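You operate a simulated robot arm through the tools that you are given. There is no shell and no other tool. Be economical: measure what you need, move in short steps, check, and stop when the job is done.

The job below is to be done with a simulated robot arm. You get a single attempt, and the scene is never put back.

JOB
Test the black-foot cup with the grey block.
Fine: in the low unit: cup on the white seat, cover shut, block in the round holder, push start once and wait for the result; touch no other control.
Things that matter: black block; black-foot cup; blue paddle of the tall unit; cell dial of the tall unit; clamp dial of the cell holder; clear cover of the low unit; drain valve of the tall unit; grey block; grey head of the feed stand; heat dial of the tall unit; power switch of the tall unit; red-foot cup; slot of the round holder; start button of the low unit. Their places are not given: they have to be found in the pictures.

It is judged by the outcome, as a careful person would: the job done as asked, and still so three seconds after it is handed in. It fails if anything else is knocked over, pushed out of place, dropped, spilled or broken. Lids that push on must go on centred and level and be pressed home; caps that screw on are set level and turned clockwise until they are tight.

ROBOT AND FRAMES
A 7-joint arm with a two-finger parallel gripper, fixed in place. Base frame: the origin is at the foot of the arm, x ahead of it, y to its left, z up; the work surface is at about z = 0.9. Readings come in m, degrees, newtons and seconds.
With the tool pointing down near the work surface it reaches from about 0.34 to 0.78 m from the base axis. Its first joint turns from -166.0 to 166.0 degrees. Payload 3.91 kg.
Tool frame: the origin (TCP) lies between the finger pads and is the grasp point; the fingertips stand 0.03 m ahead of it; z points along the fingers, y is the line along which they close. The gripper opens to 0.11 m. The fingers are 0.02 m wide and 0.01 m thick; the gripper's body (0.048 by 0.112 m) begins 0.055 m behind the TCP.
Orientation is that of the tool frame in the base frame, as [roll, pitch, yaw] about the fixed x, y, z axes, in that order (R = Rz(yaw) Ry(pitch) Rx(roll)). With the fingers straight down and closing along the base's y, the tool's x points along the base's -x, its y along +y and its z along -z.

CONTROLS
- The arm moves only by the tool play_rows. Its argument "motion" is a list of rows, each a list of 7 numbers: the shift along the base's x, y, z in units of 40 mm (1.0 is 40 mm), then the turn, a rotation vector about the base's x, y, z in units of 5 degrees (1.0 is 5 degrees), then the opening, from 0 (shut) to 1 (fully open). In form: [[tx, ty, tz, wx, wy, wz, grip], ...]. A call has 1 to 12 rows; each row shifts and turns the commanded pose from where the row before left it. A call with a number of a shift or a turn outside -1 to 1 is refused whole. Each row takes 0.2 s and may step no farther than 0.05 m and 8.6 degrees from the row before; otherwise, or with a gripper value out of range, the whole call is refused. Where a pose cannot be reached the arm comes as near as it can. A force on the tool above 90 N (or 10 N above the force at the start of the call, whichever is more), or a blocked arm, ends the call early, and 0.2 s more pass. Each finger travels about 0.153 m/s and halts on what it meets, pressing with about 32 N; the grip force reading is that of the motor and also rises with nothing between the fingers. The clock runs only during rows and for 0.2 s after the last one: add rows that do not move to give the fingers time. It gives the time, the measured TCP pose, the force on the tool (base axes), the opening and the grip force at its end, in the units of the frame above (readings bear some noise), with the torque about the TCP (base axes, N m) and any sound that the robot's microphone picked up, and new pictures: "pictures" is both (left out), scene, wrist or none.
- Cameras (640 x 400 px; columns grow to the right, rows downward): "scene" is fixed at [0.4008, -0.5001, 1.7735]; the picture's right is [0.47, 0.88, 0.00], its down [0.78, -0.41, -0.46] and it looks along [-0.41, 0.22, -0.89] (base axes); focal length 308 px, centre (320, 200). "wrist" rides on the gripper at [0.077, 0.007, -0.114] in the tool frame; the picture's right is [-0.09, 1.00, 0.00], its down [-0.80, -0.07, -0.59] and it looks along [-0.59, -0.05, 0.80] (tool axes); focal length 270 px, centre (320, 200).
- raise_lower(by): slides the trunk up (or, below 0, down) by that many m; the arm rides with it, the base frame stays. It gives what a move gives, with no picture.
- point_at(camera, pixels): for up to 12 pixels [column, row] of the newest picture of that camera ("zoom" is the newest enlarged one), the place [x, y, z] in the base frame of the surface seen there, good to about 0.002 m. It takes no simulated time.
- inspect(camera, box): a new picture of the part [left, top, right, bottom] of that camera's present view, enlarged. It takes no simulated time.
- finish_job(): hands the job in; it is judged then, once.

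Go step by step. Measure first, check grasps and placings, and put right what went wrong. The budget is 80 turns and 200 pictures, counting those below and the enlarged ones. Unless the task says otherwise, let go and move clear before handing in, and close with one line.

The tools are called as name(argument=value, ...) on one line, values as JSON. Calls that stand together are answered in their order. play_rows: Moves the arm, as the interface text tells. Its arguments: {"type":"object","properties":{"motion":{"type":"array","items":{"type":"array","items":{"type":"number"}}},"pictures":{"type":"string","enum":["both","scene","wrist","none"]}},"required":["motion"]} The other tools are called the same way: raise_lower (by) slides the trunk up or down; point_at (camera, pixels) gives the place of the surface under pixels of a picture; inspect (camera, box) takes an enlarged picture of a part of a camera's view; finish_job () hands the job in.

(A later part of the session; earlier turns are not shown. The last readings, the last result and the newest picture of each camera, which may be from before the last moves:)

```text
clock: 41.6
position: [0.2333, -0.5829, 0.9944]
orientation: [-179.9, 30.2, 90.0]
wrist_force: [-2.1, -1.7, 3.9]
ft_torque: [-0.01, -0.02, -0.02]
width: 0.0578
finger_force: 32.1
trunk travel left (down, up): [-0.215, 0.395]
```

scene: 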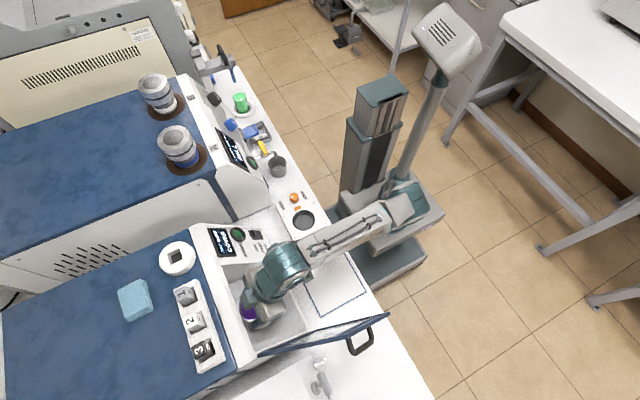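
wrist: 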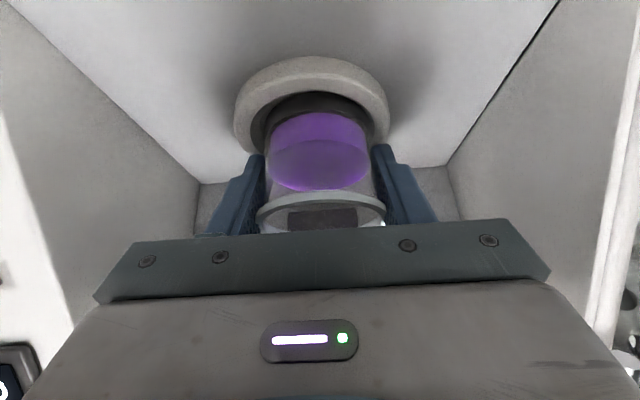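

Contact felt at the expected height. Release and check.

play_rows(motion=[[0, 0, 0, 0, 0, 0, 0.55], [0, 0, 0, 0, 0, 0, 0.7], [0, 0, 0, 0, 0, 0, 0.75], [0, 0, 0, 0, 0, 0, 0.75]], pictures="wrist")

```text
clock: 42.6
position: [0.2337, -0.5838, 0.9946]
orientation: [180.0, 30.0, 90.0]
wrist_force: [-0.3, 0.1, 0.7]
ft_torque: [-0.03, 0.02, 0.0]
width: 0.0825
finger_force: 0.0
trunk travel left (down, up): [-0.215, 0.395]
```

wrist: 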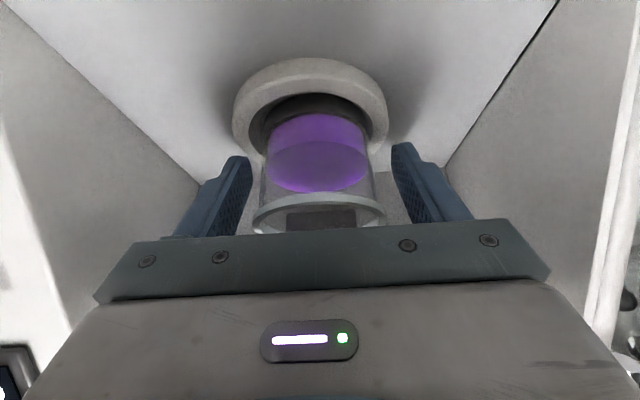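

Released; cup stands in the seat. Back out along the tool axis.

play_rows(motion=[[0, 0.25, 0.43, 0, 0, 0, 0.75], [0, 0.5, 0.8, 0, 0, 0, 0.75], [0, 0.6, 0.8, 0, 0, 0, 0.75], [0, 0.8, 0.6, 0, 0, 0, 0.75], [0, 0.9, 0.3, 0, 0, 0, 0.75], [0, 0.9, 0.3, 0, 0, 0, 0.75]], pictures="both")

inspect(camera="scene", box=[200, 220, 310, 355])

```text
clock: 44.0
position: [0.2342, -0.4255, 1.124]
orientation: [179.9, 30.0, 90.0]
wrist_force: [0.0, 0.4, -0.1]
ft_torque: [0.04, 0.02, -0.01]
width: 0.0825
finger_force: 0.1
trunk travel left (down, up): [-0.215, 0.395]
```

scene: 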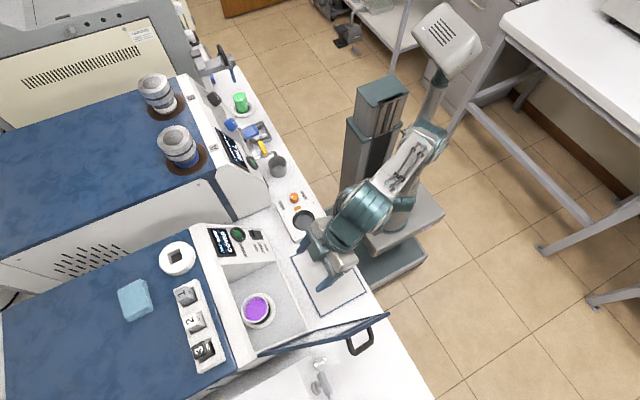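
wrist: 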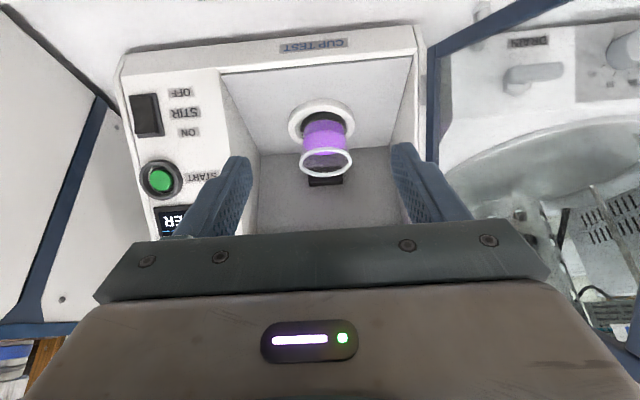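

```text
2.96 times, centred on (255, 288) of scene
```

zoom: 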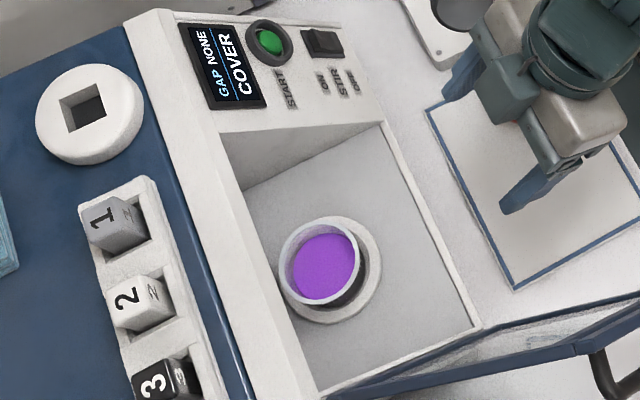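

The display now reads "COVER" so the cup is registered. Now go back to the handle by the earlier overhead route to shut the cover under control.

raise_lower(by=0.32)

play_rows(motion=[[0, 0.23, 0, -1, 0, 0, 0.5], [0, 0.23, 0, -1, 0, 0, 0.4], [0, 0.23, 0, -1, 0, 0, 0.35], [0, 0.23, 0, -1, 0, 0, 0.35], [0, 0.2, 0, -0.5, 0, 0, 0.35]], pictures="none")

play_rows(motion=[[0.48, 0, 0, 0, 0.607, -0.795, 0.35], [0.48, 0, 0, 0, 0.607, -0.795, 0.35], [0.48, 0, 0, 0, 0.607, -0.795, 0.35], [0.48, 0, 0, 0, 0.607, -0.795, 0.35], [0.48, 0, 0, 0, 0.607, -0.795, 0.35], [0.48, 0, 0, 0, 0.607, -0.795, 0.35], [0.48, 0, 0, 0, 0.607, -0.795, 0.35], [0.48, 0, 0, 0, 0.607, -0.795, 0.35], [0.48, 0, 0, 0, 0.607, -0.795, 0.35], [0.48, 0, 0, 0, 0.607, -0.795, 0.35], [0.48, 0, 0, 0, 0.607, -0.795, 0.35]], pictures="both")

```text
clock: 47.2
position: [0.2326, -0.4265, 1.4448]
orientation: [-180.0, 29.9, 90.1]
wrist_force: [-0.3, 0.9, 1.0]
ft_torque: [0.0, -0.01, 0.01]
width: 0.0826
finger_force: 0.2
trunk travel left (down, up): [-0.535, 0.075]
```

```text
clock: 48.4
position: [0.2331, -0.3802, 1.444]
orientation: [179.9, 52.6, 90.0]
wrist_force: [0.4, -0.3, -0.4]
ft_torque: [0.0, 0.0, 0.0]
width: 0.0385
finger_force: 0.1
trunk travel left (down, up): [-0.535, 0.075]
```

```text
clock: 50.8
position: [0.4072, -0.3893, 1.4379]
orientation: [-132.9, 50.9, 86.8]
wrist_force: [-0.2, 0.4, 0.4]
ft_torque: [0.01, -0.03, 0.02]
width: 0.0384
finger_force: 0.0
out of reach, approached as far as the arm can: row 10, 11
trunk travel left (down, up): [-0.535, 0.075]
```

scene: 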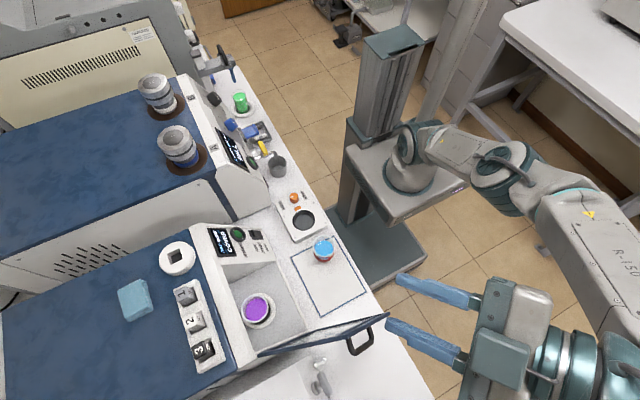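
wrist: 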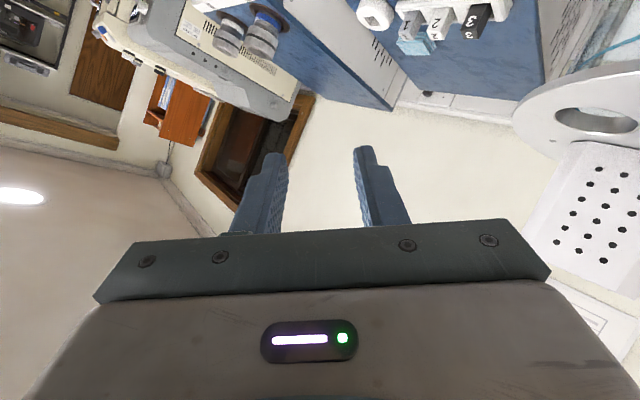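

Reach limit at this height; go lower by 65 mm (still above the cover) and complete the move.

play_rows(motion=[[0, 0, -0.8, 0, 0, 0, 0.35], [0.2, 0, -0.8, 0, 0, 0, 0.35], [0.4, 0.1, 0, 0, 0.607, -0.795, 0.35], [0.3, 0.1, 0, 0, 0.607, -0.795, 0.35]], pictures="none")

```text
clock: 51.8
position: [0.436, -0.3791, 1.3686]
orientation: [-124.6, 50.2, 85.8]
wrist_force: [-1.2, -0.3, 0.5]
ft_torque: [0.01, -0.03, 0.03]
width: 0.0383
finger_force: 0.1
out of reach, approached as far as the arm can: row 4
trunk travel left (down, up): [-0.535, 0.075]
```

Correct the small orientation error, then lower the trunk beside the cover.

play_rows(motion=[[-0.1, 0, 0, -0.44, 0.25, 0.53, 0.35], [0.2, 0, 0.1, 0, 0, 0, 0.35]], pictures="none")

raise_lower(by=-0.19)

play_rows(motion=[[0, 0, 0, 0, 0, 0, 0.35]], pictures="both")

```text
clock: 52.4
position: [0.4378, -0.3805, 1.3729]
orientation: [-121.4, 53.4, 90.2]
wrist_force: [-0.8, -0.4, -1.0]
ft_torque: [0.0, 0.01, 0.0]
width: 0.0384
finger_force: 0.0
trunk travel left (down, up): [-0.535, 0.075]
```

```text
clock: 54.5
position: [0.439, -0.381, 1.184]
orientation: [-121.4, 53.4, 90.3]
wrist_force: [-0.2, 0.2, -0.2]
ft_torque: [-0.01, -0.02, 0.01]
width: 0.0385
finger_force: 0.1
trunk travel left (down, up): [-0.345, 0.265]
```

```text
clock: 54.9
position: [0.4392, -0.3805, 1.1837]
orientation: [-121.4, 53.5, 90.4]
wrist_force: [-0.3, -1.0, -0.2]
ft_torque: [-0.02, 0.01, 0.02]
width: 0.0384
finger_force: 0.0
trunk travel left (down, up): [-0.345, 0.265]
```

scene: 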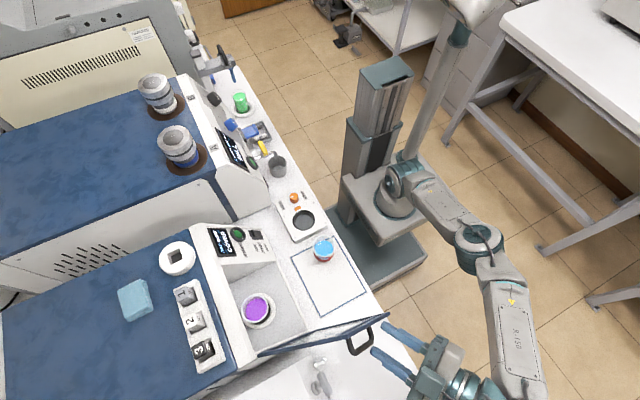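
wrist: 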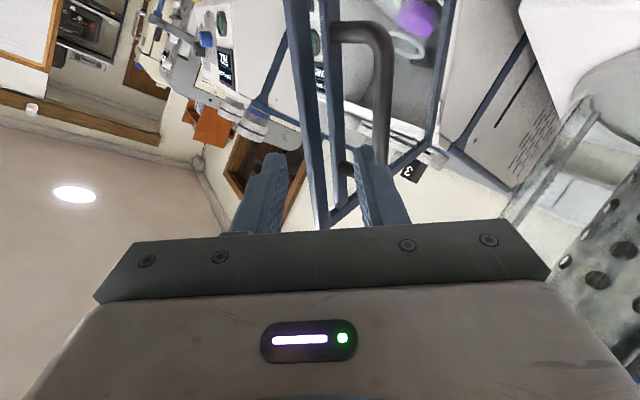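

The handle bar shows at wrist (383,100). Measure it.

point_at(camera="wrist", pixels=[[383, 60], [384, 90], [383, 120], [378, 145], [355, 32], [378, 100], [390, 100], [324, 180], [345, 165]])

point_at(camera="scene", pixels=[[362, 350], [369, 342], [371, 335], [352, 352], [386, 315]])

```text
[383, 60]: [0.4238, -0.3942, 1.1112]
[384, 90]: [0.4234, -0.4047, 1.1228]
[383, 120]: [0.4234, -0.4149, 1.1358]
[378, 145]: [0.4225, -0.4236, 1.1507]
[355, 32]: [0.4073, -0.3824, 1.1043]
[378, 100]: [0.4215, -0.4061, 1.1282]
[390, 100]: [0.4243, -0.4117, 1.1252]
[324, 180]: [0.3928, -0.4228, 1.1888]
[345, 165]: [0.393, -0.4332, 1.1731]
```

```text
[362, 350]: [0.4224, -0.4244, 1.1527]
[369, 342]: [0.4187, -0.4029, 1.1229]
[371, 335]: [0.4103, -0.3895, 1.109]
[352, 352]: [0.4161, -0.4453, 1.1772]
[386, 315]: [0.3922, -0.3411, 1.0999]
```

Bar centre ≈ (0.419, -0.418, 1.14). Line up in front of it first.

play_rows(motion=[[0.175, -0.36, -0.42, 0, 0, 0, 0.4], [0.175, -0.36, -0.42, 0, 0, 0, 0.4], [0, 0, 0, 0, 0, 0, 0.4]], pictures="both")

```text
clock: 55.7
position: [0.4521, -0.4097, 1.1489]
orientation: [-121.4, 53.4, 90.3]
wrist_force: [-0.6, 0.2, 0.2]
ft_torque: [0.0, -0.03, -0.05]
width: 0.0439
finger_force: 0.1
trunk travel left (down, up): [-0.345, 0.265]
```

scene: 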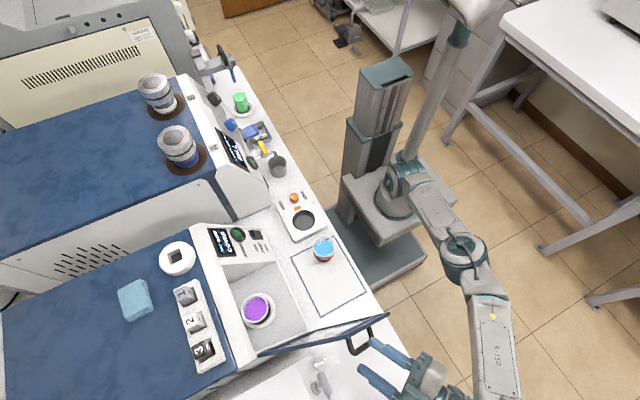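
wrist: 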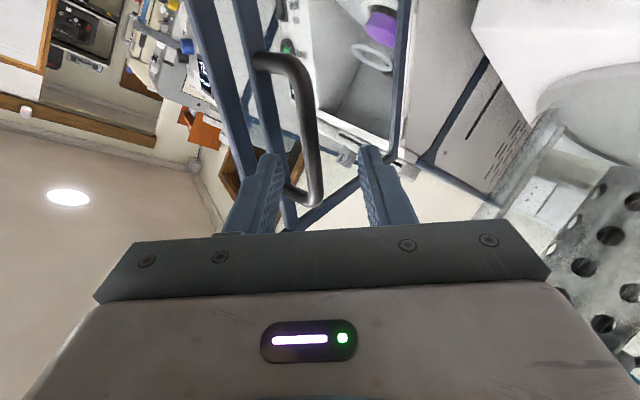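

The bar is between the fingers (column 310). Advance and close.

play_rows(motion=[[-0.28, -0.11, -0.09, 0, 0, 0, 0.4], [-0.28, -0.11, -0.09, 0, 0, 0, 0.4], [0, 0, 0, 0, 0, 0, 0.4]], pictures="wrist")

```text
clock: 56.5
position: [0.4297, -0.4191, 1.143]
orientation: [-121.5, 53.4, 90.5]
wrist_force: [0.0, 0.3, 0.6]
ft_torque: [0.0, 0.01, 0.05]
width: 0.044
finger_force: 0.1
trunk travel left (down, up): [-0.345, 0.265]
```

wrist: 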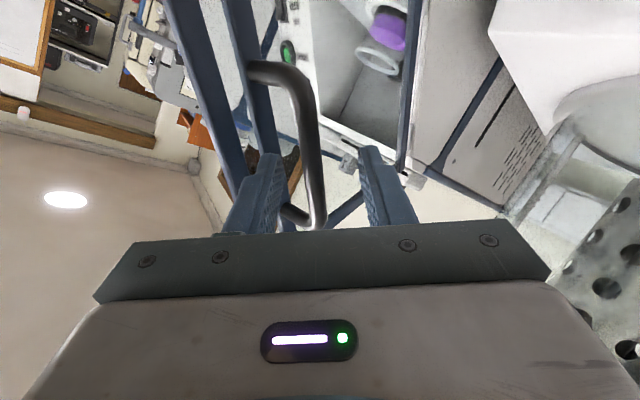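

Close on the bar.

play_rows(motion=[[0, 0, 0, 0, 0, 0, 0.15], [0, 0, 0, 0, 0, 0, 0], [0, 0, 0, 0, 0, 0, 0]], pictures="wrist")

```text
clock: 57.3
position: [0.4289, -0.4158, 1.1448]
orientation: [-121.6, 53.6, 90.2]
wrist_force: [-6.2, 12.2, 5.0]
ft_torque: [0.29, -0.42, -0.61]
width: 0.0103
finger_force: 44.8
trunk travel left (down, up): [-0.345, 0.265]
```

wrist: 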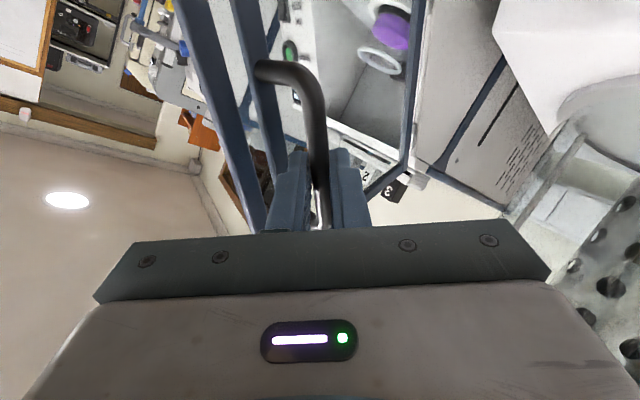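

Gripped. Swing the cover back: first translate along the handle's arc, letting the bar roll in the grip.

play_rows(motion=[[-0.3575, 0.131, 0.1, 0, 0, 0, 0], [-0.3725, 0.107, 0.082, 0, 0, 0, 0], [-0.38, 0.0815, 0.062, 0, 0, 0, 0], [-0.39, 0.0537, 0.041, 0, 0, 0, 0], [-0.3925, 0.0278, 0.021, 0, 0, 0, 0]], pictures="scene")

```text
clock: 58.5
position: [0.3536, -0.4018, 1.1559]
orientation: [-121.5, 53.4, 90.2]
wrist_force: [0.1, 2.5, 7.5]
ft_torque: [0.02, 0.05, 0.02]
width: 0.0107
finger_force: 45.2
trunk travel left (down, up): [-0.345, 0.265]
```

scene: 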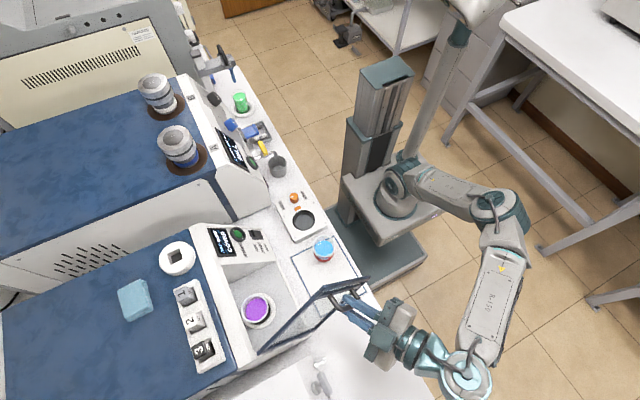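

Smooth. Continue to where cover and tool angles match (~58°).

play_rows(motion=[[-0.395, 0, 0, 0, 0, 0, 0], [-0.3925, -0.0278, -0.021, 0, 0, 0, 0], [-0.39, -0.0537, -0.041, 0, 0, 0, 0], [-0.38, -0.0815, -0.062, 0, 0, 0, 0], [-0.3725, -0.107, -0.082, 0, 0, 0, 0]], pictures="scene")

```text
clock: 59.7
position: [0.2757, -0.4127, 1.1469]
orientation: [-121.5, 53.3, 90.3]
wrist_force: [-1.8, 1.8, 5.2]
ft_torque: [0.31, 0.09, 0.12]
width: 0.0105
finger_force: 45.1
trunk travel left (down, up): [-0.345, 0.265]
```

scene: 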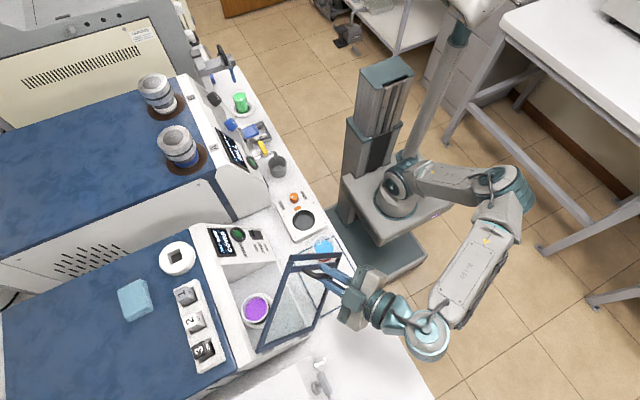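

Now turn the tool along with the cover.

play_rows(motion=[[-0.3675, -0.115, -0.088, 0, -0.607, 0.795, 0], [-0.3525, -0.141, -0.108, 0, -0.607, 0.795, 0], [-0.335, -0.163, -0.124, 0, -0.607, 0.795, 0], [-0.315, -0.189, -0.144, 0, -0.607, 0.795, 0], [-0.295, -0.209, -0.159, 0, -0.607, 0.795, 0], [-0.27, -0.227, -0.173, 0, -0.607, 0.795, 0]], pictures="scene")

```text
clock: 61.1
position: [0.1974, -0.4542, 1.1141]
orientation: [-152.2, 53.4, 89.6]
wrist_force: [-8.3, 7.0, 0.9]
ft_torque: [0.45, 0.25, 0.12]
width: 0.0104
finger_force: 44.9
trunk travel left (down, up): [-0.345, 0.265]
```

scene: 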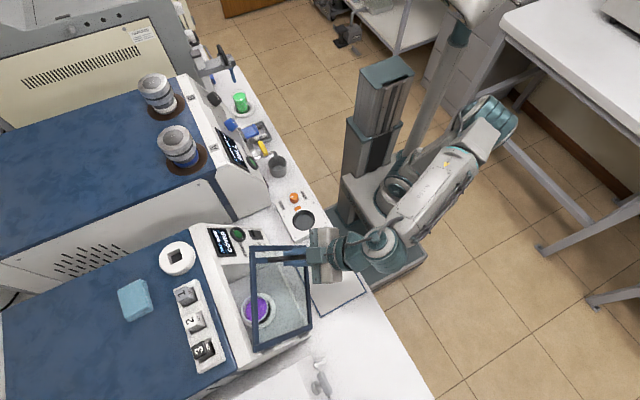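

Good; continue to nearly shut.

play_rows(motion=[[-0.245, -0.246, -0.188, 0, -0.607, 0.795, 0], [-0.215, -0.262, -0.2, 0, -0.607, 0.795, 0], [-0.1875, -0.276, -0.211, 0, -0.607, 0.795, 0], [-0.155, -0.286, -0.2185, 0, -0.607, 0.795, 0], [-0.125, -0.298, -0.228, 0, -0.607, 0.795, 0]], pictures="both")

```text
clock: 62.3
position: [0.16, -0.5104, 1.0737]
orientation: [-177.7, 53.2, 88.9]
wrist_force: [-13.8, 2.5, -0.2]
ft_torque: [0.39, 0.37, 0.15]
width: 0.0104
finger_force: 44.9
trunk travel left (down, up): [-0.345, 0.265]
```

scene: 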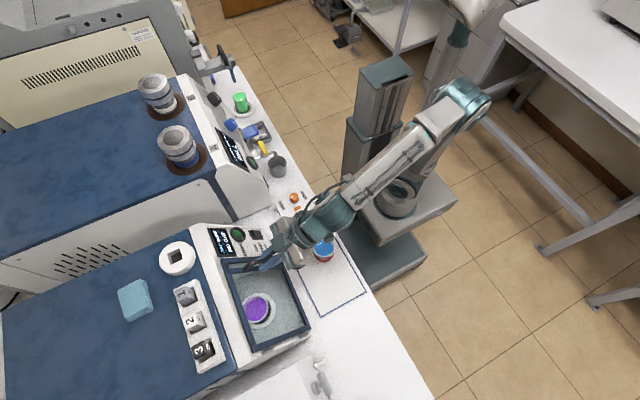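
wrist: 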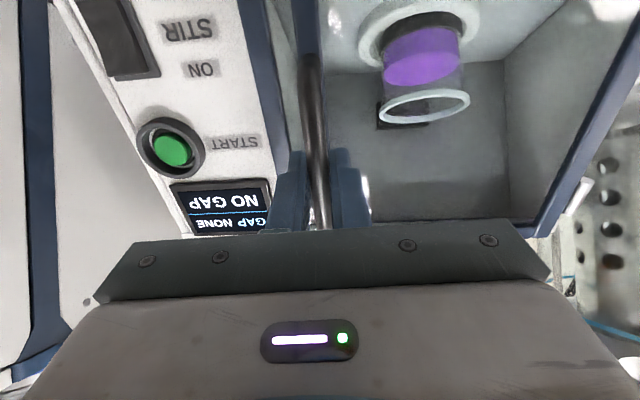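

Display says "NO GAP" – cover counts as shut, ~3° left maybe. Finish with the last small turn and a light press.

play_rows(motion=[[-0.03, -0.12, -0.09, 0, -0.3, 0.4, 0], [0, -0.06, -0.045, 0, 0, 0, 0], [0, -0.05, -0.04, 0, 0, 0, 0]], pictures="none")

```text
clock: 63.1
position: [0.1584, -0.5161, 1.0685]
orientation: [179.8, 53.4, 88.9]
wrist_force: [-20.0, 16.5, 10.6]
ft_torque: [0.92, 0.51, 0.07]
width: 0.0107
finger_force: 45.5
trunk travel left (down, up): [-0.345, 0.265]
```

19 N back along the normal: the cover is seated. Release and back off along the normal.

play_rows(motion=[[0.05, 0.03, 0.02, 0, 0, 0, 0.1], [0, 0.05, 0.04, 0, 0, 0, 0.35], [0, 0, 0, 0, 0, 0, 0.4], [0, 0.4, 0.3, 0, 0, 0, 0.4], [0, 0.6, 0.46, 0, 0, 0, 0.4], [0, 0.6, 0.46, 0, 0, 0, 0.4], [0, 0.6, 0.46, 0, 0, 0, 0.4]], pictures="both")

inspect(camera="scene", box=[200, 220, 310, 355])

```text
clock: 64.7
position: [0.1639, -0.4275, 1.1358]
orientation: [179.9, 53.2, 89.1]
wrist_force: [-0.5, -0.6, -0.1]
ft_torque: [0.01, 0.0, -0.03]
width: 0.044
finger_force: 0.1
trunk travel left (down, up): [-0.345, 0.265]
```

scene: 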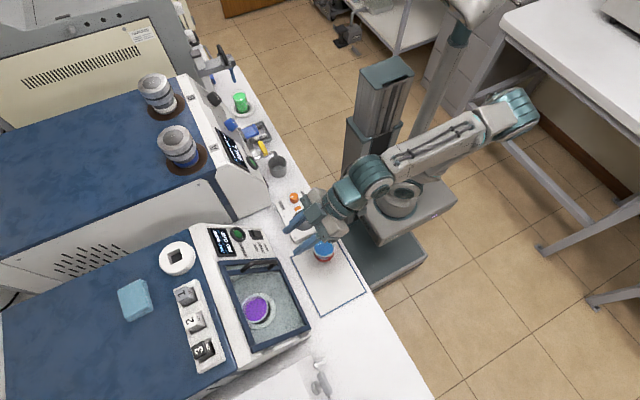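
wrist: 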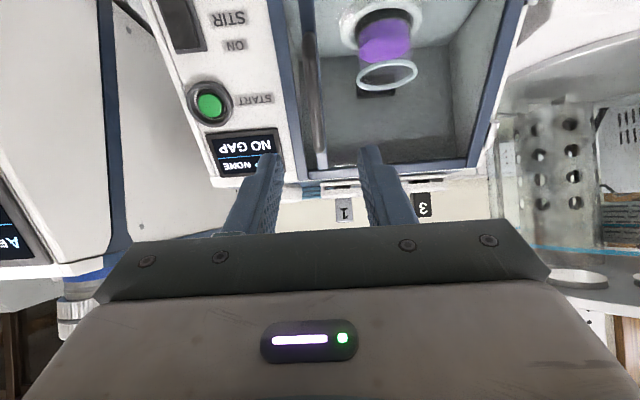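

```text
2.96 times, centred on (255, 288) of scene
```

zoom: 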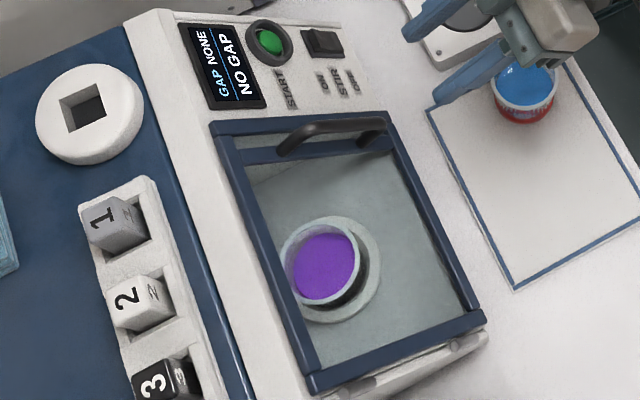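

Cover shut with the cup inside. Now the grey block "1": zoom in on it and on the round holder.

inspect(camera="scene", box=[150, 235, 230, 315])

inspect(camera="wrist", box=[280, 170, 460, 230])

inspect(camera="scene", box=[150, 235, 230, 315])

point_at(camera="zoom", pixels=[[215, 145], [260, 140], [215, 165], [258, 175], [230, 155], [260, 250], [245, 285], [285, 260], [300, 290], [250, 260], [285, 290], [320, 290]])

```text
5.00 times, centred on (190, 275) of scene
```

zoom: 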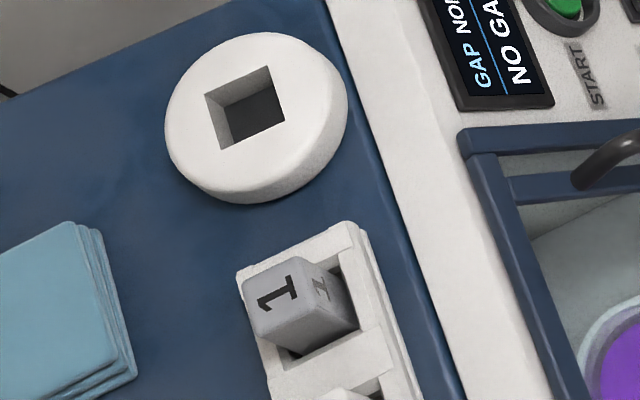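

```text
3.56 times, centred on (370, 200) of wrist
```

zoom: 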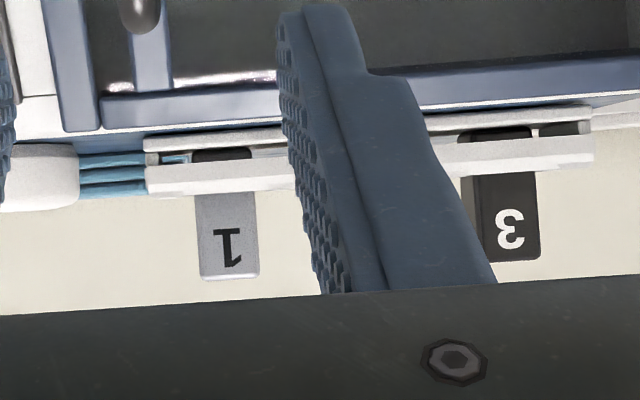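

```text
5.00 times, centred on (190, 275) of scene
```

zoom: 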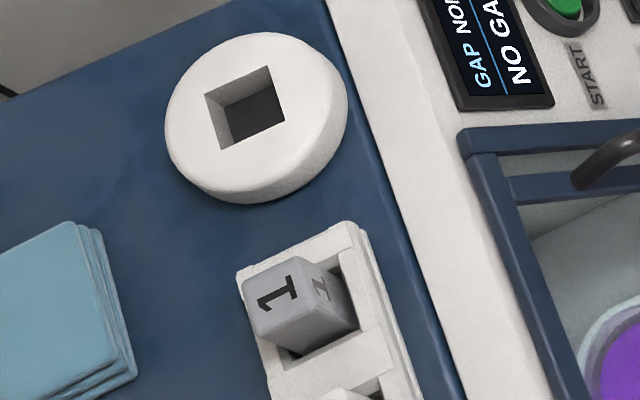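

```text
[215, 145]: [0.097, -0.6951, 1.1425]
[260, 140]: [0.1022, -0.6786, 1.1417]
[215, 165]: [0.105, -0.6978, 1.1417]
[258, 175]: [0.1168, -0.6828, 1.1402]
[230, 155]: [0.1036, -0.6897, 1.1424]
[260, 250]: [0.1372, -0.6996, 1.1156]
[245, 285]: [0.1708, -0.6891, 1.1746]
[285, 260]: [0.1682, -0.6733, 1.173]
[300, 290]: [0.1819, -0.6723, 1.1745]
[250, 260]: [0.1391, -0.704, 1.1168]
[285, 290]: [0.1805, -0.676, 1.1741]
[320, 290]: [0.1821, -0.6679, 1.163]
```

Measure the corners of the block top and of the slot.

point_at(camera="zoom", pixels=[[246, 282], [297, 261], [313, 310], [262, 338], [352, 322], [342, 270], [302, 355], [355, 330], [345, 255], [265, 270], [290, 375], [360, 325]])

point_at(camera="zoom", pixels=[[201, 94], [270, 62], [289, 120], [221, 154], [255, 115], [265, 30], [168, 130], [345, 85], [245, 190], [205, 60], [240, 110], [270, 100]])

```text
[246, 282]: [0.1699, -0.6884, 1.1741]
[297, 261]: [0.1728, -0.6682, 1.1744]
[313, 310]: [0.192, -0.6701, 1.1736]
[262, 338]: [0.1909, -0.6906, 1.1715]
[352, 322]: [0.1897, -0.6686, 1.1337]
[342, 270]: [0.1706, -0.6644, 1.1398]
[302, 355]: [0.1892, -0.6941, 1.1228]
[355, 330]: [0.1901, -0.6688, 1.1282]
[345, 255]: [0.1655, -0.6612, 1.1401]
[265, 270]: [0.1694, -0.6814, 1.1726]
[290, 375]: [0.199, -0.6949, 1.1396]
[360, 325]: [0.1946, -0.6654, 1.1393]
```

```text
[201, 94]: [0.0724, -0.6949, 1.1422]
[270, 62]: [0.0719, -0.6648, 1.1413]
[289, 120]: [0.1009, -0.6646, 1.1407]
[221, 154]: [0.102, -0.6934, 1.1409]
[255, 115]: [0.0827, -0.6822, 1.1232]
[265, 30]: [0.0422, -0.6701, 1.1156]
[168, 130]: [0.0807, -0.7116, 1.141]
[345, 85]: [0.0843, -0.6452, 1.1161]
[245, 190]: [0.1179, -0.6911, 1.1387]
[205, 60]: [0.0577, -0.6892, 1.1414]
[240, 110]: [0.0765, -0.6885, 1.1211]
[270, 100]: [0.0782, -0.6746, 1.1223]
```

Block: top centre ≈ (0.181, -0.679), 22 mm wide, top z 1.174, rack top 1.140. Slot centre ≈ (0.0868, -0.6797), ~28 mm wide, bottom z ≈1.122. Raise, make the tool vertical and move above the block.

raise_lower(by=0.12)

play_rows(motion=[[0, 0, 0, 1, 0, 0.2, 0.5], [0, 0, 0, 1, 0, 0, 0.5], [0.04, -0.6, 0, 1, 0, 0, 0.5], [0.04, -0.6, 0, 1, 0, 0, 0.5], [0.04, -0.6, 0, 1, 0, 0, 0.5], [0.04, -0.6, 0, 1, 0, 0, 0.5], [0.04, -0.6, 0, 1, 0, 0, 0.5], [0.04, -0.6, 0, 1, 0, 0, 0.5], [0.04, -0.6, 0, 1, 0, 0, 0.5], [0.04, -0.6, 0, 1, 0, 0, 0.5], [0.04, -0.6, 0, 0.65, 0, 0, 0.5], [0.06, -0.6, 0, 0, 0, 0, 0.5]], pictures="both")

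```text
clock: 66.2
position: [0.1624, -0.4281, 1.2554]
orientation: [179.9, 53.2, 89.2]
wrist_force: [-0.2, 0.5, 0.3]
ft_torque: [-0.01, 0.04, -0.02]
width: 0.0444
finger_force: 0.1
trunk travel left (down, up): [-0.465, 0.145]
```

```text
clock: 68.8
position: [0.1746, -0.5679, 1.2585]
orientation: [-179.6, 0.2, 90.4]
wrist_force: [-0.6, -0.6, 0.0]
ft_torque: [0.0, -0.01, -0.02]
width: 0.0552
finger_force: 0.1
out of reach, approached as far as the arm can: row 10, 11, 12
trunk travel left (down, up): [-0.465, 0.145]
```

scene: 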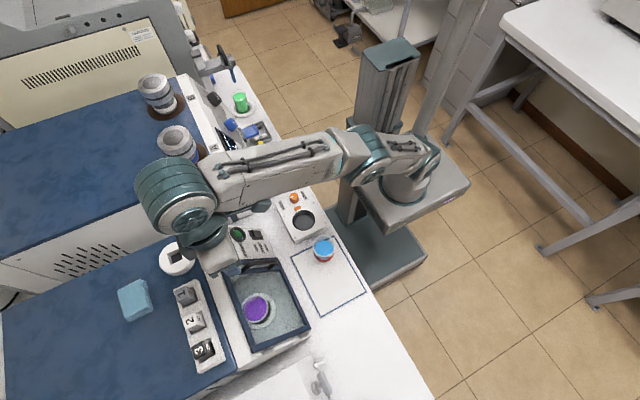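
wrist: 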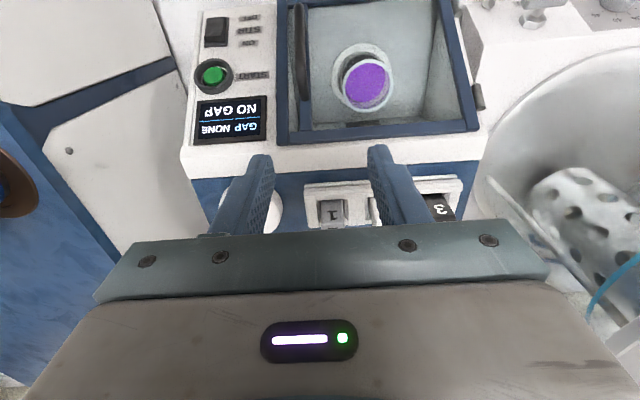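

The arm hit its reach at this height; raise the trunk so the hand works lower relative to the shoulder, then go on.

raise_lower(by=0.13)

play_rows(motion=[[0, 0, -0.8, 0, 0, 0, 0.5], [0, 0, -0.8, 0, 0, 0, 0.5], [0, 0, -0.8, 0, 0, 0, 0.5], [0.05, -0.6, -0.5, 0, 0, 0, 0.5], [0.05, -0.6, 0, 0, 0, 0, 0.5], [0.05, -0.6, 0, 0, 0, 0, 0.5], [0.03, -0.6, 0, 0, 0, 0, 0.5], [0, -0.4, 0, 0, 0, 0, 0.5]], pictures="wrist")

```text
clock: 70.4
position: [0.1756, -0.5671, 1.3885]
orientation: [-179.6, 0.1, 90.5]
wrist_force: [0.2, 0.1, 1.0]
ft_torque: [-0.04, -0.01, 0.02]
width: 0.0548
finger_force: 0.0
trunk travel left (down, up): [-0.595, 0.015]
```

```text
clock: 72.2
position: [0.1791, -0.6473, 1.2704]
orientation: [-179.6, 0.1, 90.4]
wrist_force: [-1.0, 0.0, 0.0]
ft_torque: [-0.02, 0.0, 0.02]
width: 0.0553
finger_force: 0.0
out of reach, approached as far as the arm can: row 7, 8
trunk travel left (down, up): [-0.595, 0.015]
```

wrist: 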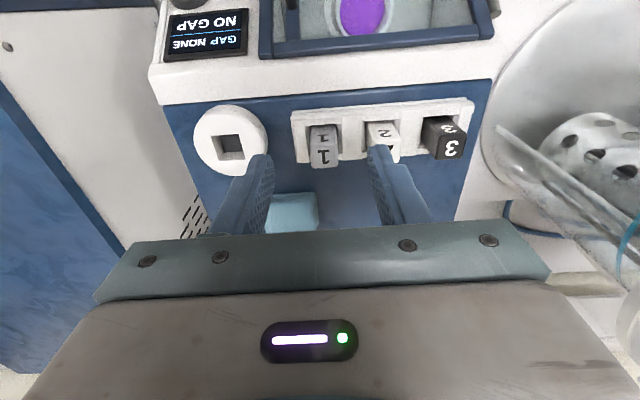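

Lower helps. Go down to z≈1.215 and then over the block (fingers straddle it anyway).

play_rows(motion=[[0.02, 0, -0.7, 0, 0, -0.08, 0.5], [0.02, 0, -0.65, 0.06, 0, 0, 0.5], [0, -0.4, 0, 0, 0, 0, 0.5], [0, -0.4, 0, 0, 0, 0, 0.5]], pictures="wrist")

```text
clock: 73.2
position: [0.1805, -0.6697, 1.2165]
orientation: [-179.6, 0.0, 90.1]
wrist_force: [-0.1, 1.4, -0.4]
ft_torque: [-0.02, 0.01, 0.0]
width: 0.055
finger_force: 0.1
out of reach, approached as far as the arm can: row 4
trunk travel left (down, up): [-0.595, 0.015]
```

wrist: 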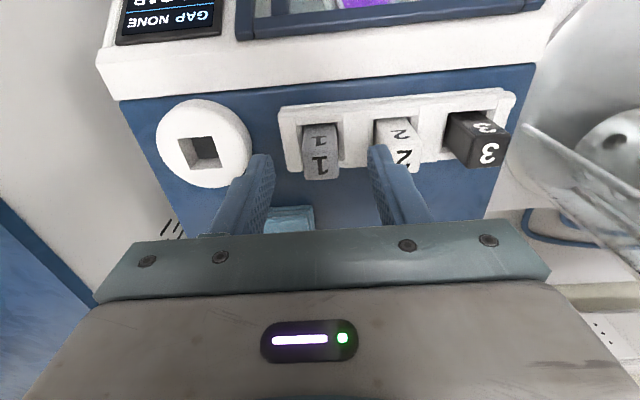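

Use the rest of the trunk lift, and continue down to the grasp height.

raise_lower(by=0.014)

play_rows(motion=[[0.01, 0, -0.5, 0, 0, 0, 0.5], [0, 0, -0.5, 0, 0, 0, 0.5], [0, -0.24, -0.3, 0, 0, 0, 0.5], [0, 0, 0, 0, 0, 0, 0.5]], pictures="both")

```text
clock: 73.8
position: [0.1795, -0.6701, 1.2282]
orientation: [-179.5, -0.1, 90.0]
wrist_force: [0.0, 0.2, -0.4]
ft_torque: [0.01, 0.01, 0.03]
width: 0.0551
finger_force: 0.0
trunk travel left (down, up): [-0.609, 0.001]
```

```text
clock: 74.8
position: [0.1816, -0.6797, 1.1783]
orientation: [-179.6, -0.1, 90.0]
wrist_force: [0.9, 0.3, 0.6]
ft_torque: [-0.02, -0.07, 0.01]
width: 0.0552
finger_force: 0.0
trunk travel left (down, up): [-0.609, 0.001]
```

scene: 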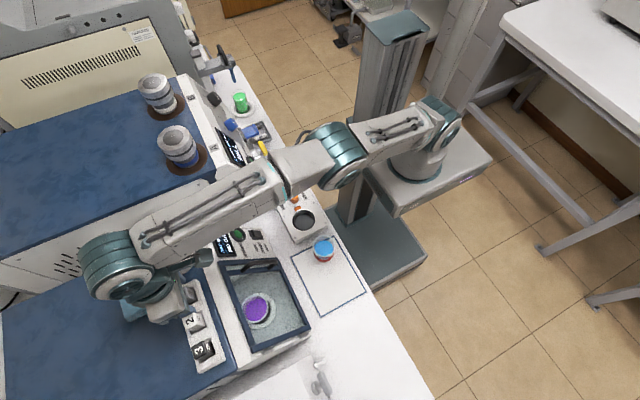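
wrist: 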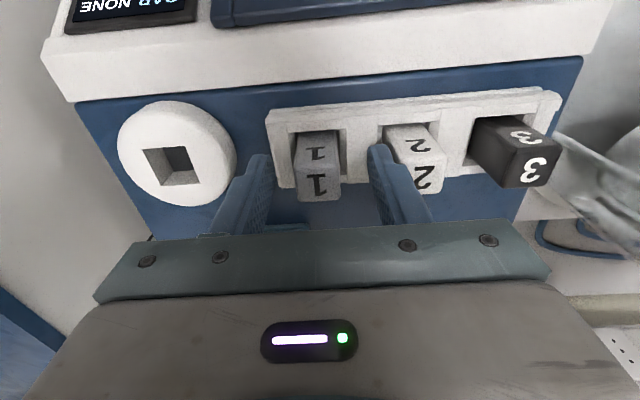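

Block 1 sits between the fingers. Verify block and slot places from this view.

point_at(camera="wrist", pixels=[[302, 178], [339, 178], [302, 200], [339, 197], [318, 185], [144, 149], [189, 146], [155, 186], [201, 182], [172, 160], [182, 176], [318, 150]])

```text
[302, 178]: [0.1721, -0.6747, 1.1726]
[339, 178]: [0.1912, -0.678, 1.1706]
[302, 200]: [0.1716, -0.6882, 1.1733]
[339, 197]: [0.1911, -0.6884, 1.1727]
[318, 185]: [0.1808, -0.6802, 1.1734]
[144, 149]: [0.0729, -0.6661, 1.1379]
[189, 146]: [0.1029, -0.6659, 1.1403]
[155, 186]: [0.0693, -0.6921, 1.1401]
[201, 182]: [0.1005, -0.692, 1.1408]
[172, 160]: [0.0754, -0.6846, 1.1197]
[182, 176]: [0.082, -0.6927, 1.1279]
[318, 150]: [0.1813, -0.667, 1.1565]
```

Consistent. Close on the block.

play_rows(motion=[[0, 0, -0.05, 0, 0, 0, 0.3], [0, 0, 0, 0, 0, 0, 0.1], [0, 0, 0, 0, 0, 0, 0.1]], pictures="none")

play_rows(motion=[[0, 0, 0.15, 0, 0, 0, 0.1], [0, 0, 0.3, 0, 0, 0, 0.1], [0, 0, 0.3, 0, 0, 0, 0.1]], pictures="wrist")

```text
clock: 75.6
position: [0.1817, -0.6805, 1.1757]
orientation: [-179.6, -0.1, 90.2]
wrist_force: [0.5, 0.8, 1.4]
ft_torque: [0.01, -0.02, 0.02]
width: 0.0235
finger_force: 32.5
trunk travel left (down, up): [-0.609, 0.001]
```

```text
clock: 76.4
position: [0.1795, -0.6799, 1.2054]
orientation: [-179.6, -0.2, 90.0]
wrist_force: [1.2, 0.1, 0.0]
ft_torque: [0.01, -0.02, -0.01]
width: 0.0234
finger_force: 32.3
trunk travel left (down, up): [-0.609, 0.001]
```

wrist: 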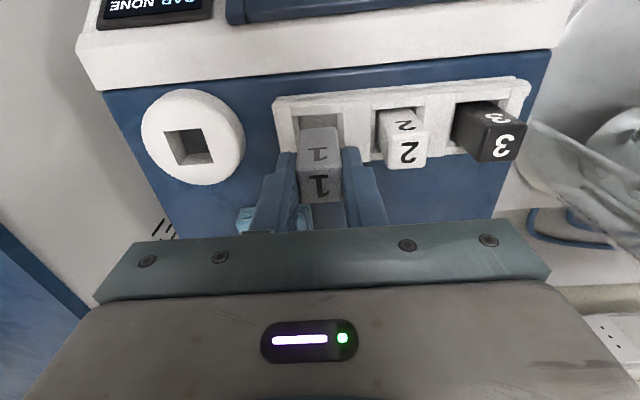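

Lifted (width 23.5 mm). Check the block's bottom edge height.

point_at(camera="wrist", pixels=[[320, 131], [320, 135], [320, 126], [320, 122], [320, 150], [320, 190], [302, 130], [338, 130]])

inspect(camera="wrist", box=[250, 80, 410, 220])

```text
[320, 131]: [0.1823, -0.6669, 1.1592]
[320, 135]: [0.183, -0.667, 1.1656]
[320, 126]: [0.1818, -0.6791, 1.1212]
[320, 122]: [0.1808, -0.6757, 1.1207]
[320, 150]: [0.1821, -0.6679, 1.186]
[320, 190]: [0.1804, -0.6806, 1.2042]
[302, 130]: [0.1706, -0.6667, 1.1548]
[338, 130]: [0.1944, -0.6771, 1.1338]
```

```text
2.86 times, centred on (330, 150) of wrist
```

zoom: 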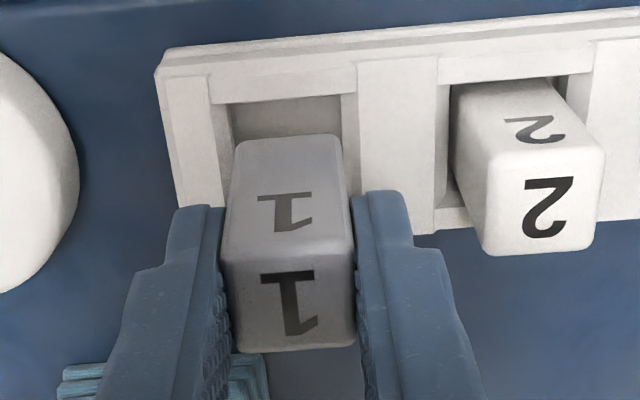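

Bottom ≈1.153, above rack and holder (1.141). Move over the slot.

play_rows(motion=[[-0.4, 0, 0.03, 0, 0, 0, 0.1], [-0.6, 0, 0, 0, 0, 0, 0.1], [-0.6, 0, 0, 0, 0, 0, 0.1], [-0.5, 0, 0, 0, 0, 0, 0.1], [-0.26, 0, 0, 0.08, 0, 0, 0.1], [0, 0, 0, 0, 0, 0, 0.1]], pictures="wrist")

inspect(camera="wrist", box=[250, 80, 410, 220])

```text
clock: 77.8
position: [0.0858, -0.6806, 1.2074]
orientation: [-179.6, -0.5, 90.2]
wrist_force: [0.4, 0.5, -0.6]
ft_torque: [0.02, 0.04, -0.04]
width: 0.0229
finger_force: 31.9
trunk travel left (down, up): [-0.609, 0.001]
```

wrist: 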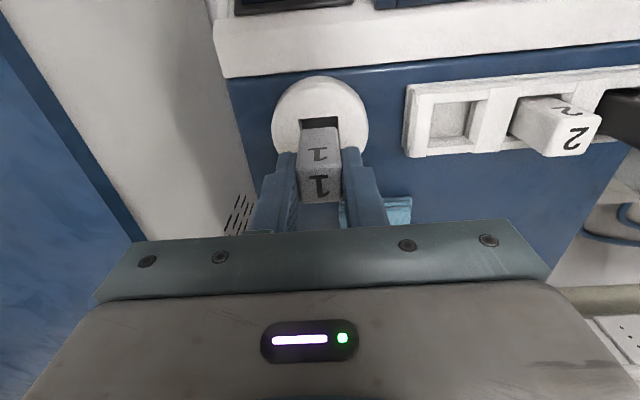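

```text
2.86 times, centred on (330, 150) of wrist
```

zoom: 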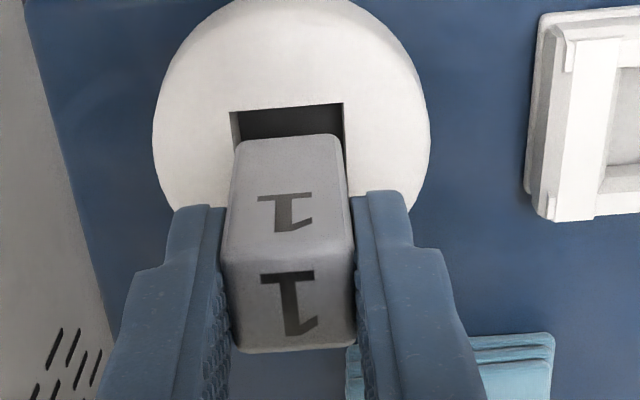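

Measure slot edges against the block in this view.

point_at(camera="zoom", pixels=[[228, 112], [345, 102], [238, 105], [335, 98], [232, 160], [344, 150], [246, 148], [332, 142], [290, 140], [228, 240], [348, 230], [290, 300]])

```text
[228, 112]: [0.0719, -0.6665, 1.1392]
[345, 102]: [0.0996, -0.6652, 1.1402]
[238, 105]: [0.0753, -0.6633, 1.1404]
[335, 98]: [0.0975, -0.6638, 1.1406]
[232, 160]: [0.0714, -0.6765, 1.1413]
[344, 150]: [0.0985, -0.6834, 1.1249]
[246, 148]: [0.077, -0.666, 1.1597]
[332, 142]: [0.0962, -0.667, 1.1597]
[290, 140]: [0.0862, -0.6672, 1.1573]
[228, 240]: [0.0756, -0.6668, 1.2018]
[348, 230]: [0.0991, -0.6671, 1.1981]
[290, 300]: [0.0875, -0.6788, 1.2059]
```

Offsets are under 1 mm (slot clearance ~2 mm each side). Restore level and lower slowly.

play_rows(motion=[[-0.02, 0, 0, -0.08, 0, 0, 0.1], [0, 0, -0.15, 0, 0, 0, 0.1], [0, 0, -0.15, 0, 0, 0, 0.1], [0, 0, -0.15, 0, 0, 0, 0.1], [0, 0, -0.1, 0, 0, 0, 0.1]], pictures="wrist")

inspect(camera="wrist", box=[250, 80, 410, 220])

```text
clock: 79.0
position: [0.0861, -0.6804, 1.1848]
orientation: [-179.7, -0.1, 90.1]
wrist_force: [-0.3, -0.9, -0.4]
ft_torque: [0.01, 0.01, 0.02]
width: 0.0231
finger_force: 32.4
trunk travel left (down, up): [-0.609, 0.001]
```

wrist: 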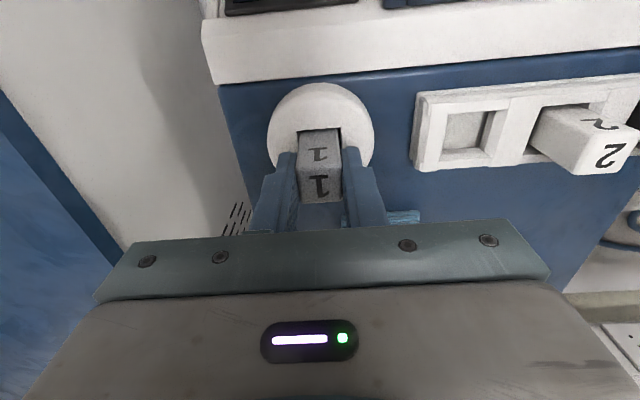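

```text
2.86 times, centred on (330, 150) of wrist
```

zoom: 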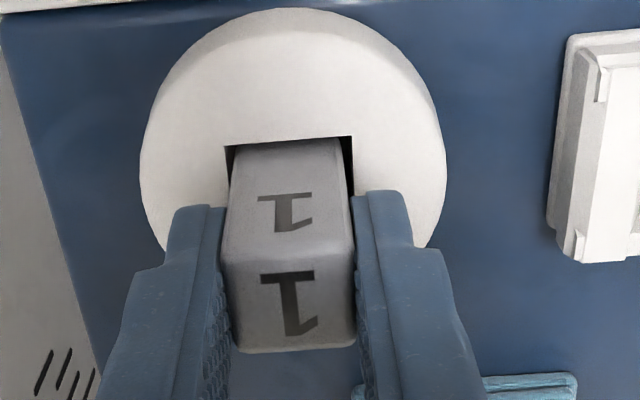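

The block is entering the slot. Lower to the bottom.

play_rows(motion=[[0.01, -0.01, -0.1, 0, 0, 0, 0.1], [0, 0, -0.1, 0, 0, 0, 0.1], [0, 0, -0.06, 0, 0, 0, 0.1], [0, 0, -0.04, 0, 0, 0, 0.1]], pictures="wrist")

```text
clock: 80.0
position: [0.0858, -0.6799, 1.1741]
orientation: [-179.5, 0.1, 90.1]
wrist_force: [-0.6, -1.2, 8.0]
ft_torque: [-0.11, -0.09, 0.02]
width: 0.0232
finger_force: 32.3
trunk travel left (down, up): [-0.609, 0.001]
```

wrist: 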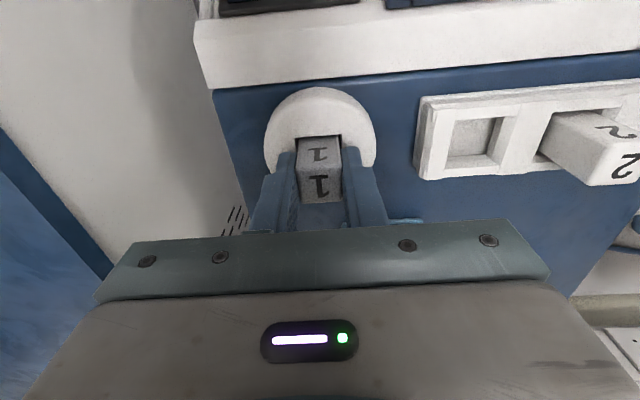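

Contact at the expected depth. Release and rise.

play_rows(motion=[[0, 0, 0, 0, 0, 0, 0.25], [0, 0, 0, 0, 0, 0, 0.4], [0, 0, 0.4, 0, 0, 0, 0.4], [0, 0.1, 0.5, 0, 0, 0, 0.4], [0, 0.6, 0.4, 0, 0, 0, 0.4], [0, 0.8, 0.4, 0, 0, 0, 0.4], [0, 0.9, 0, 0, 0, 0, 0.4], [0, 0.9, 0, 0, 0, 0, 0.4]], pictures="both")

inspect(camera="wrist", box=[150, 80, 410, 240])

```text
clock: 81.8
position: [0.0871, -0.5471, 1.2418]
orientation: [-179.6, 0.0, 90.1]
wrist_force: [-0.8, 0.0, -0.1]
ft_torque: [-0.01, 0.0, -0.01]
width: 0.0439
finger_force: 0.1
trunk travel left (down, up): [-0.609, 0.001]
```

scene: 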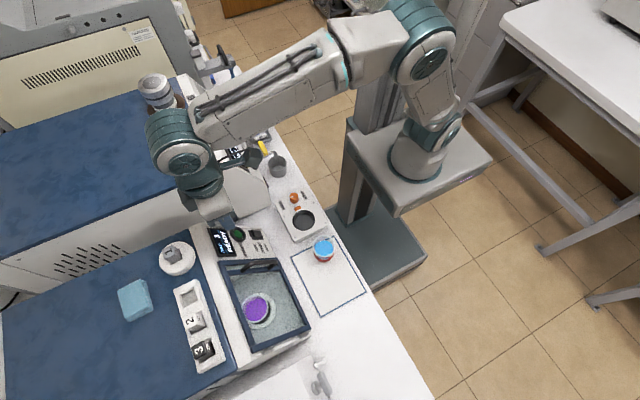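
wrist: 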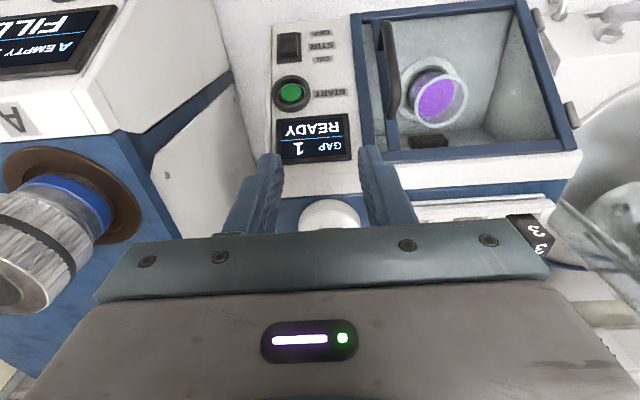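

```text
2.46 times, centred on (280, 160) of wrist
```

zoom: 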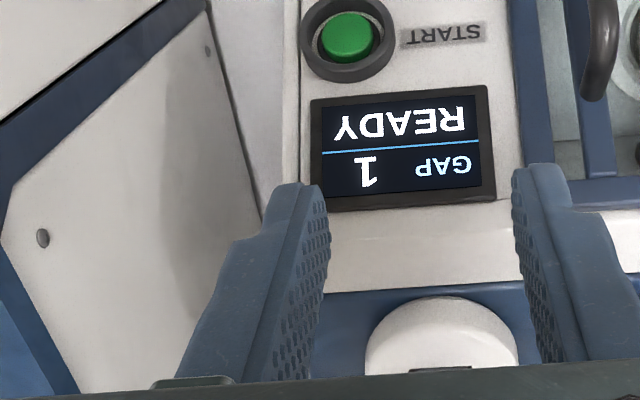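

Display: "GAP 1 READY". Measure the start button.

point_at(camera="wrist", pixels=[[292, 93], [282, 93], [302, 93], [292, 83], [292, 102], [274, 93], [311, 93], [292, 110], [292, 78], [289, 47], [345, 93]])

```text
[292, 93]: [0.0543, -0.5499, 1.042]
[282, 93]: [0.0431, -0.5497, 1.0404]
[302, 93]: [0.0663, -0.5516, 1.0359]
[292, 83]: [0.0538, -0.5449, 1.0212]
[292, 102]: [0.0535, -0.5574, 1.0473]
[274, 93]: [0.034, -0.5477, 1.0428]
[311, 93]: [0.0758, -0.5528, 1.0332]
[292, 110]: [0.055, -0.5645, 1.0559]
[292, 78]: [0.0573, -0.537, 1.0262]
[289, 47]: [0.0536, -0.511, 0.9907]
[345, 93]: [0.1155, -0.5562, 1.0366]
```

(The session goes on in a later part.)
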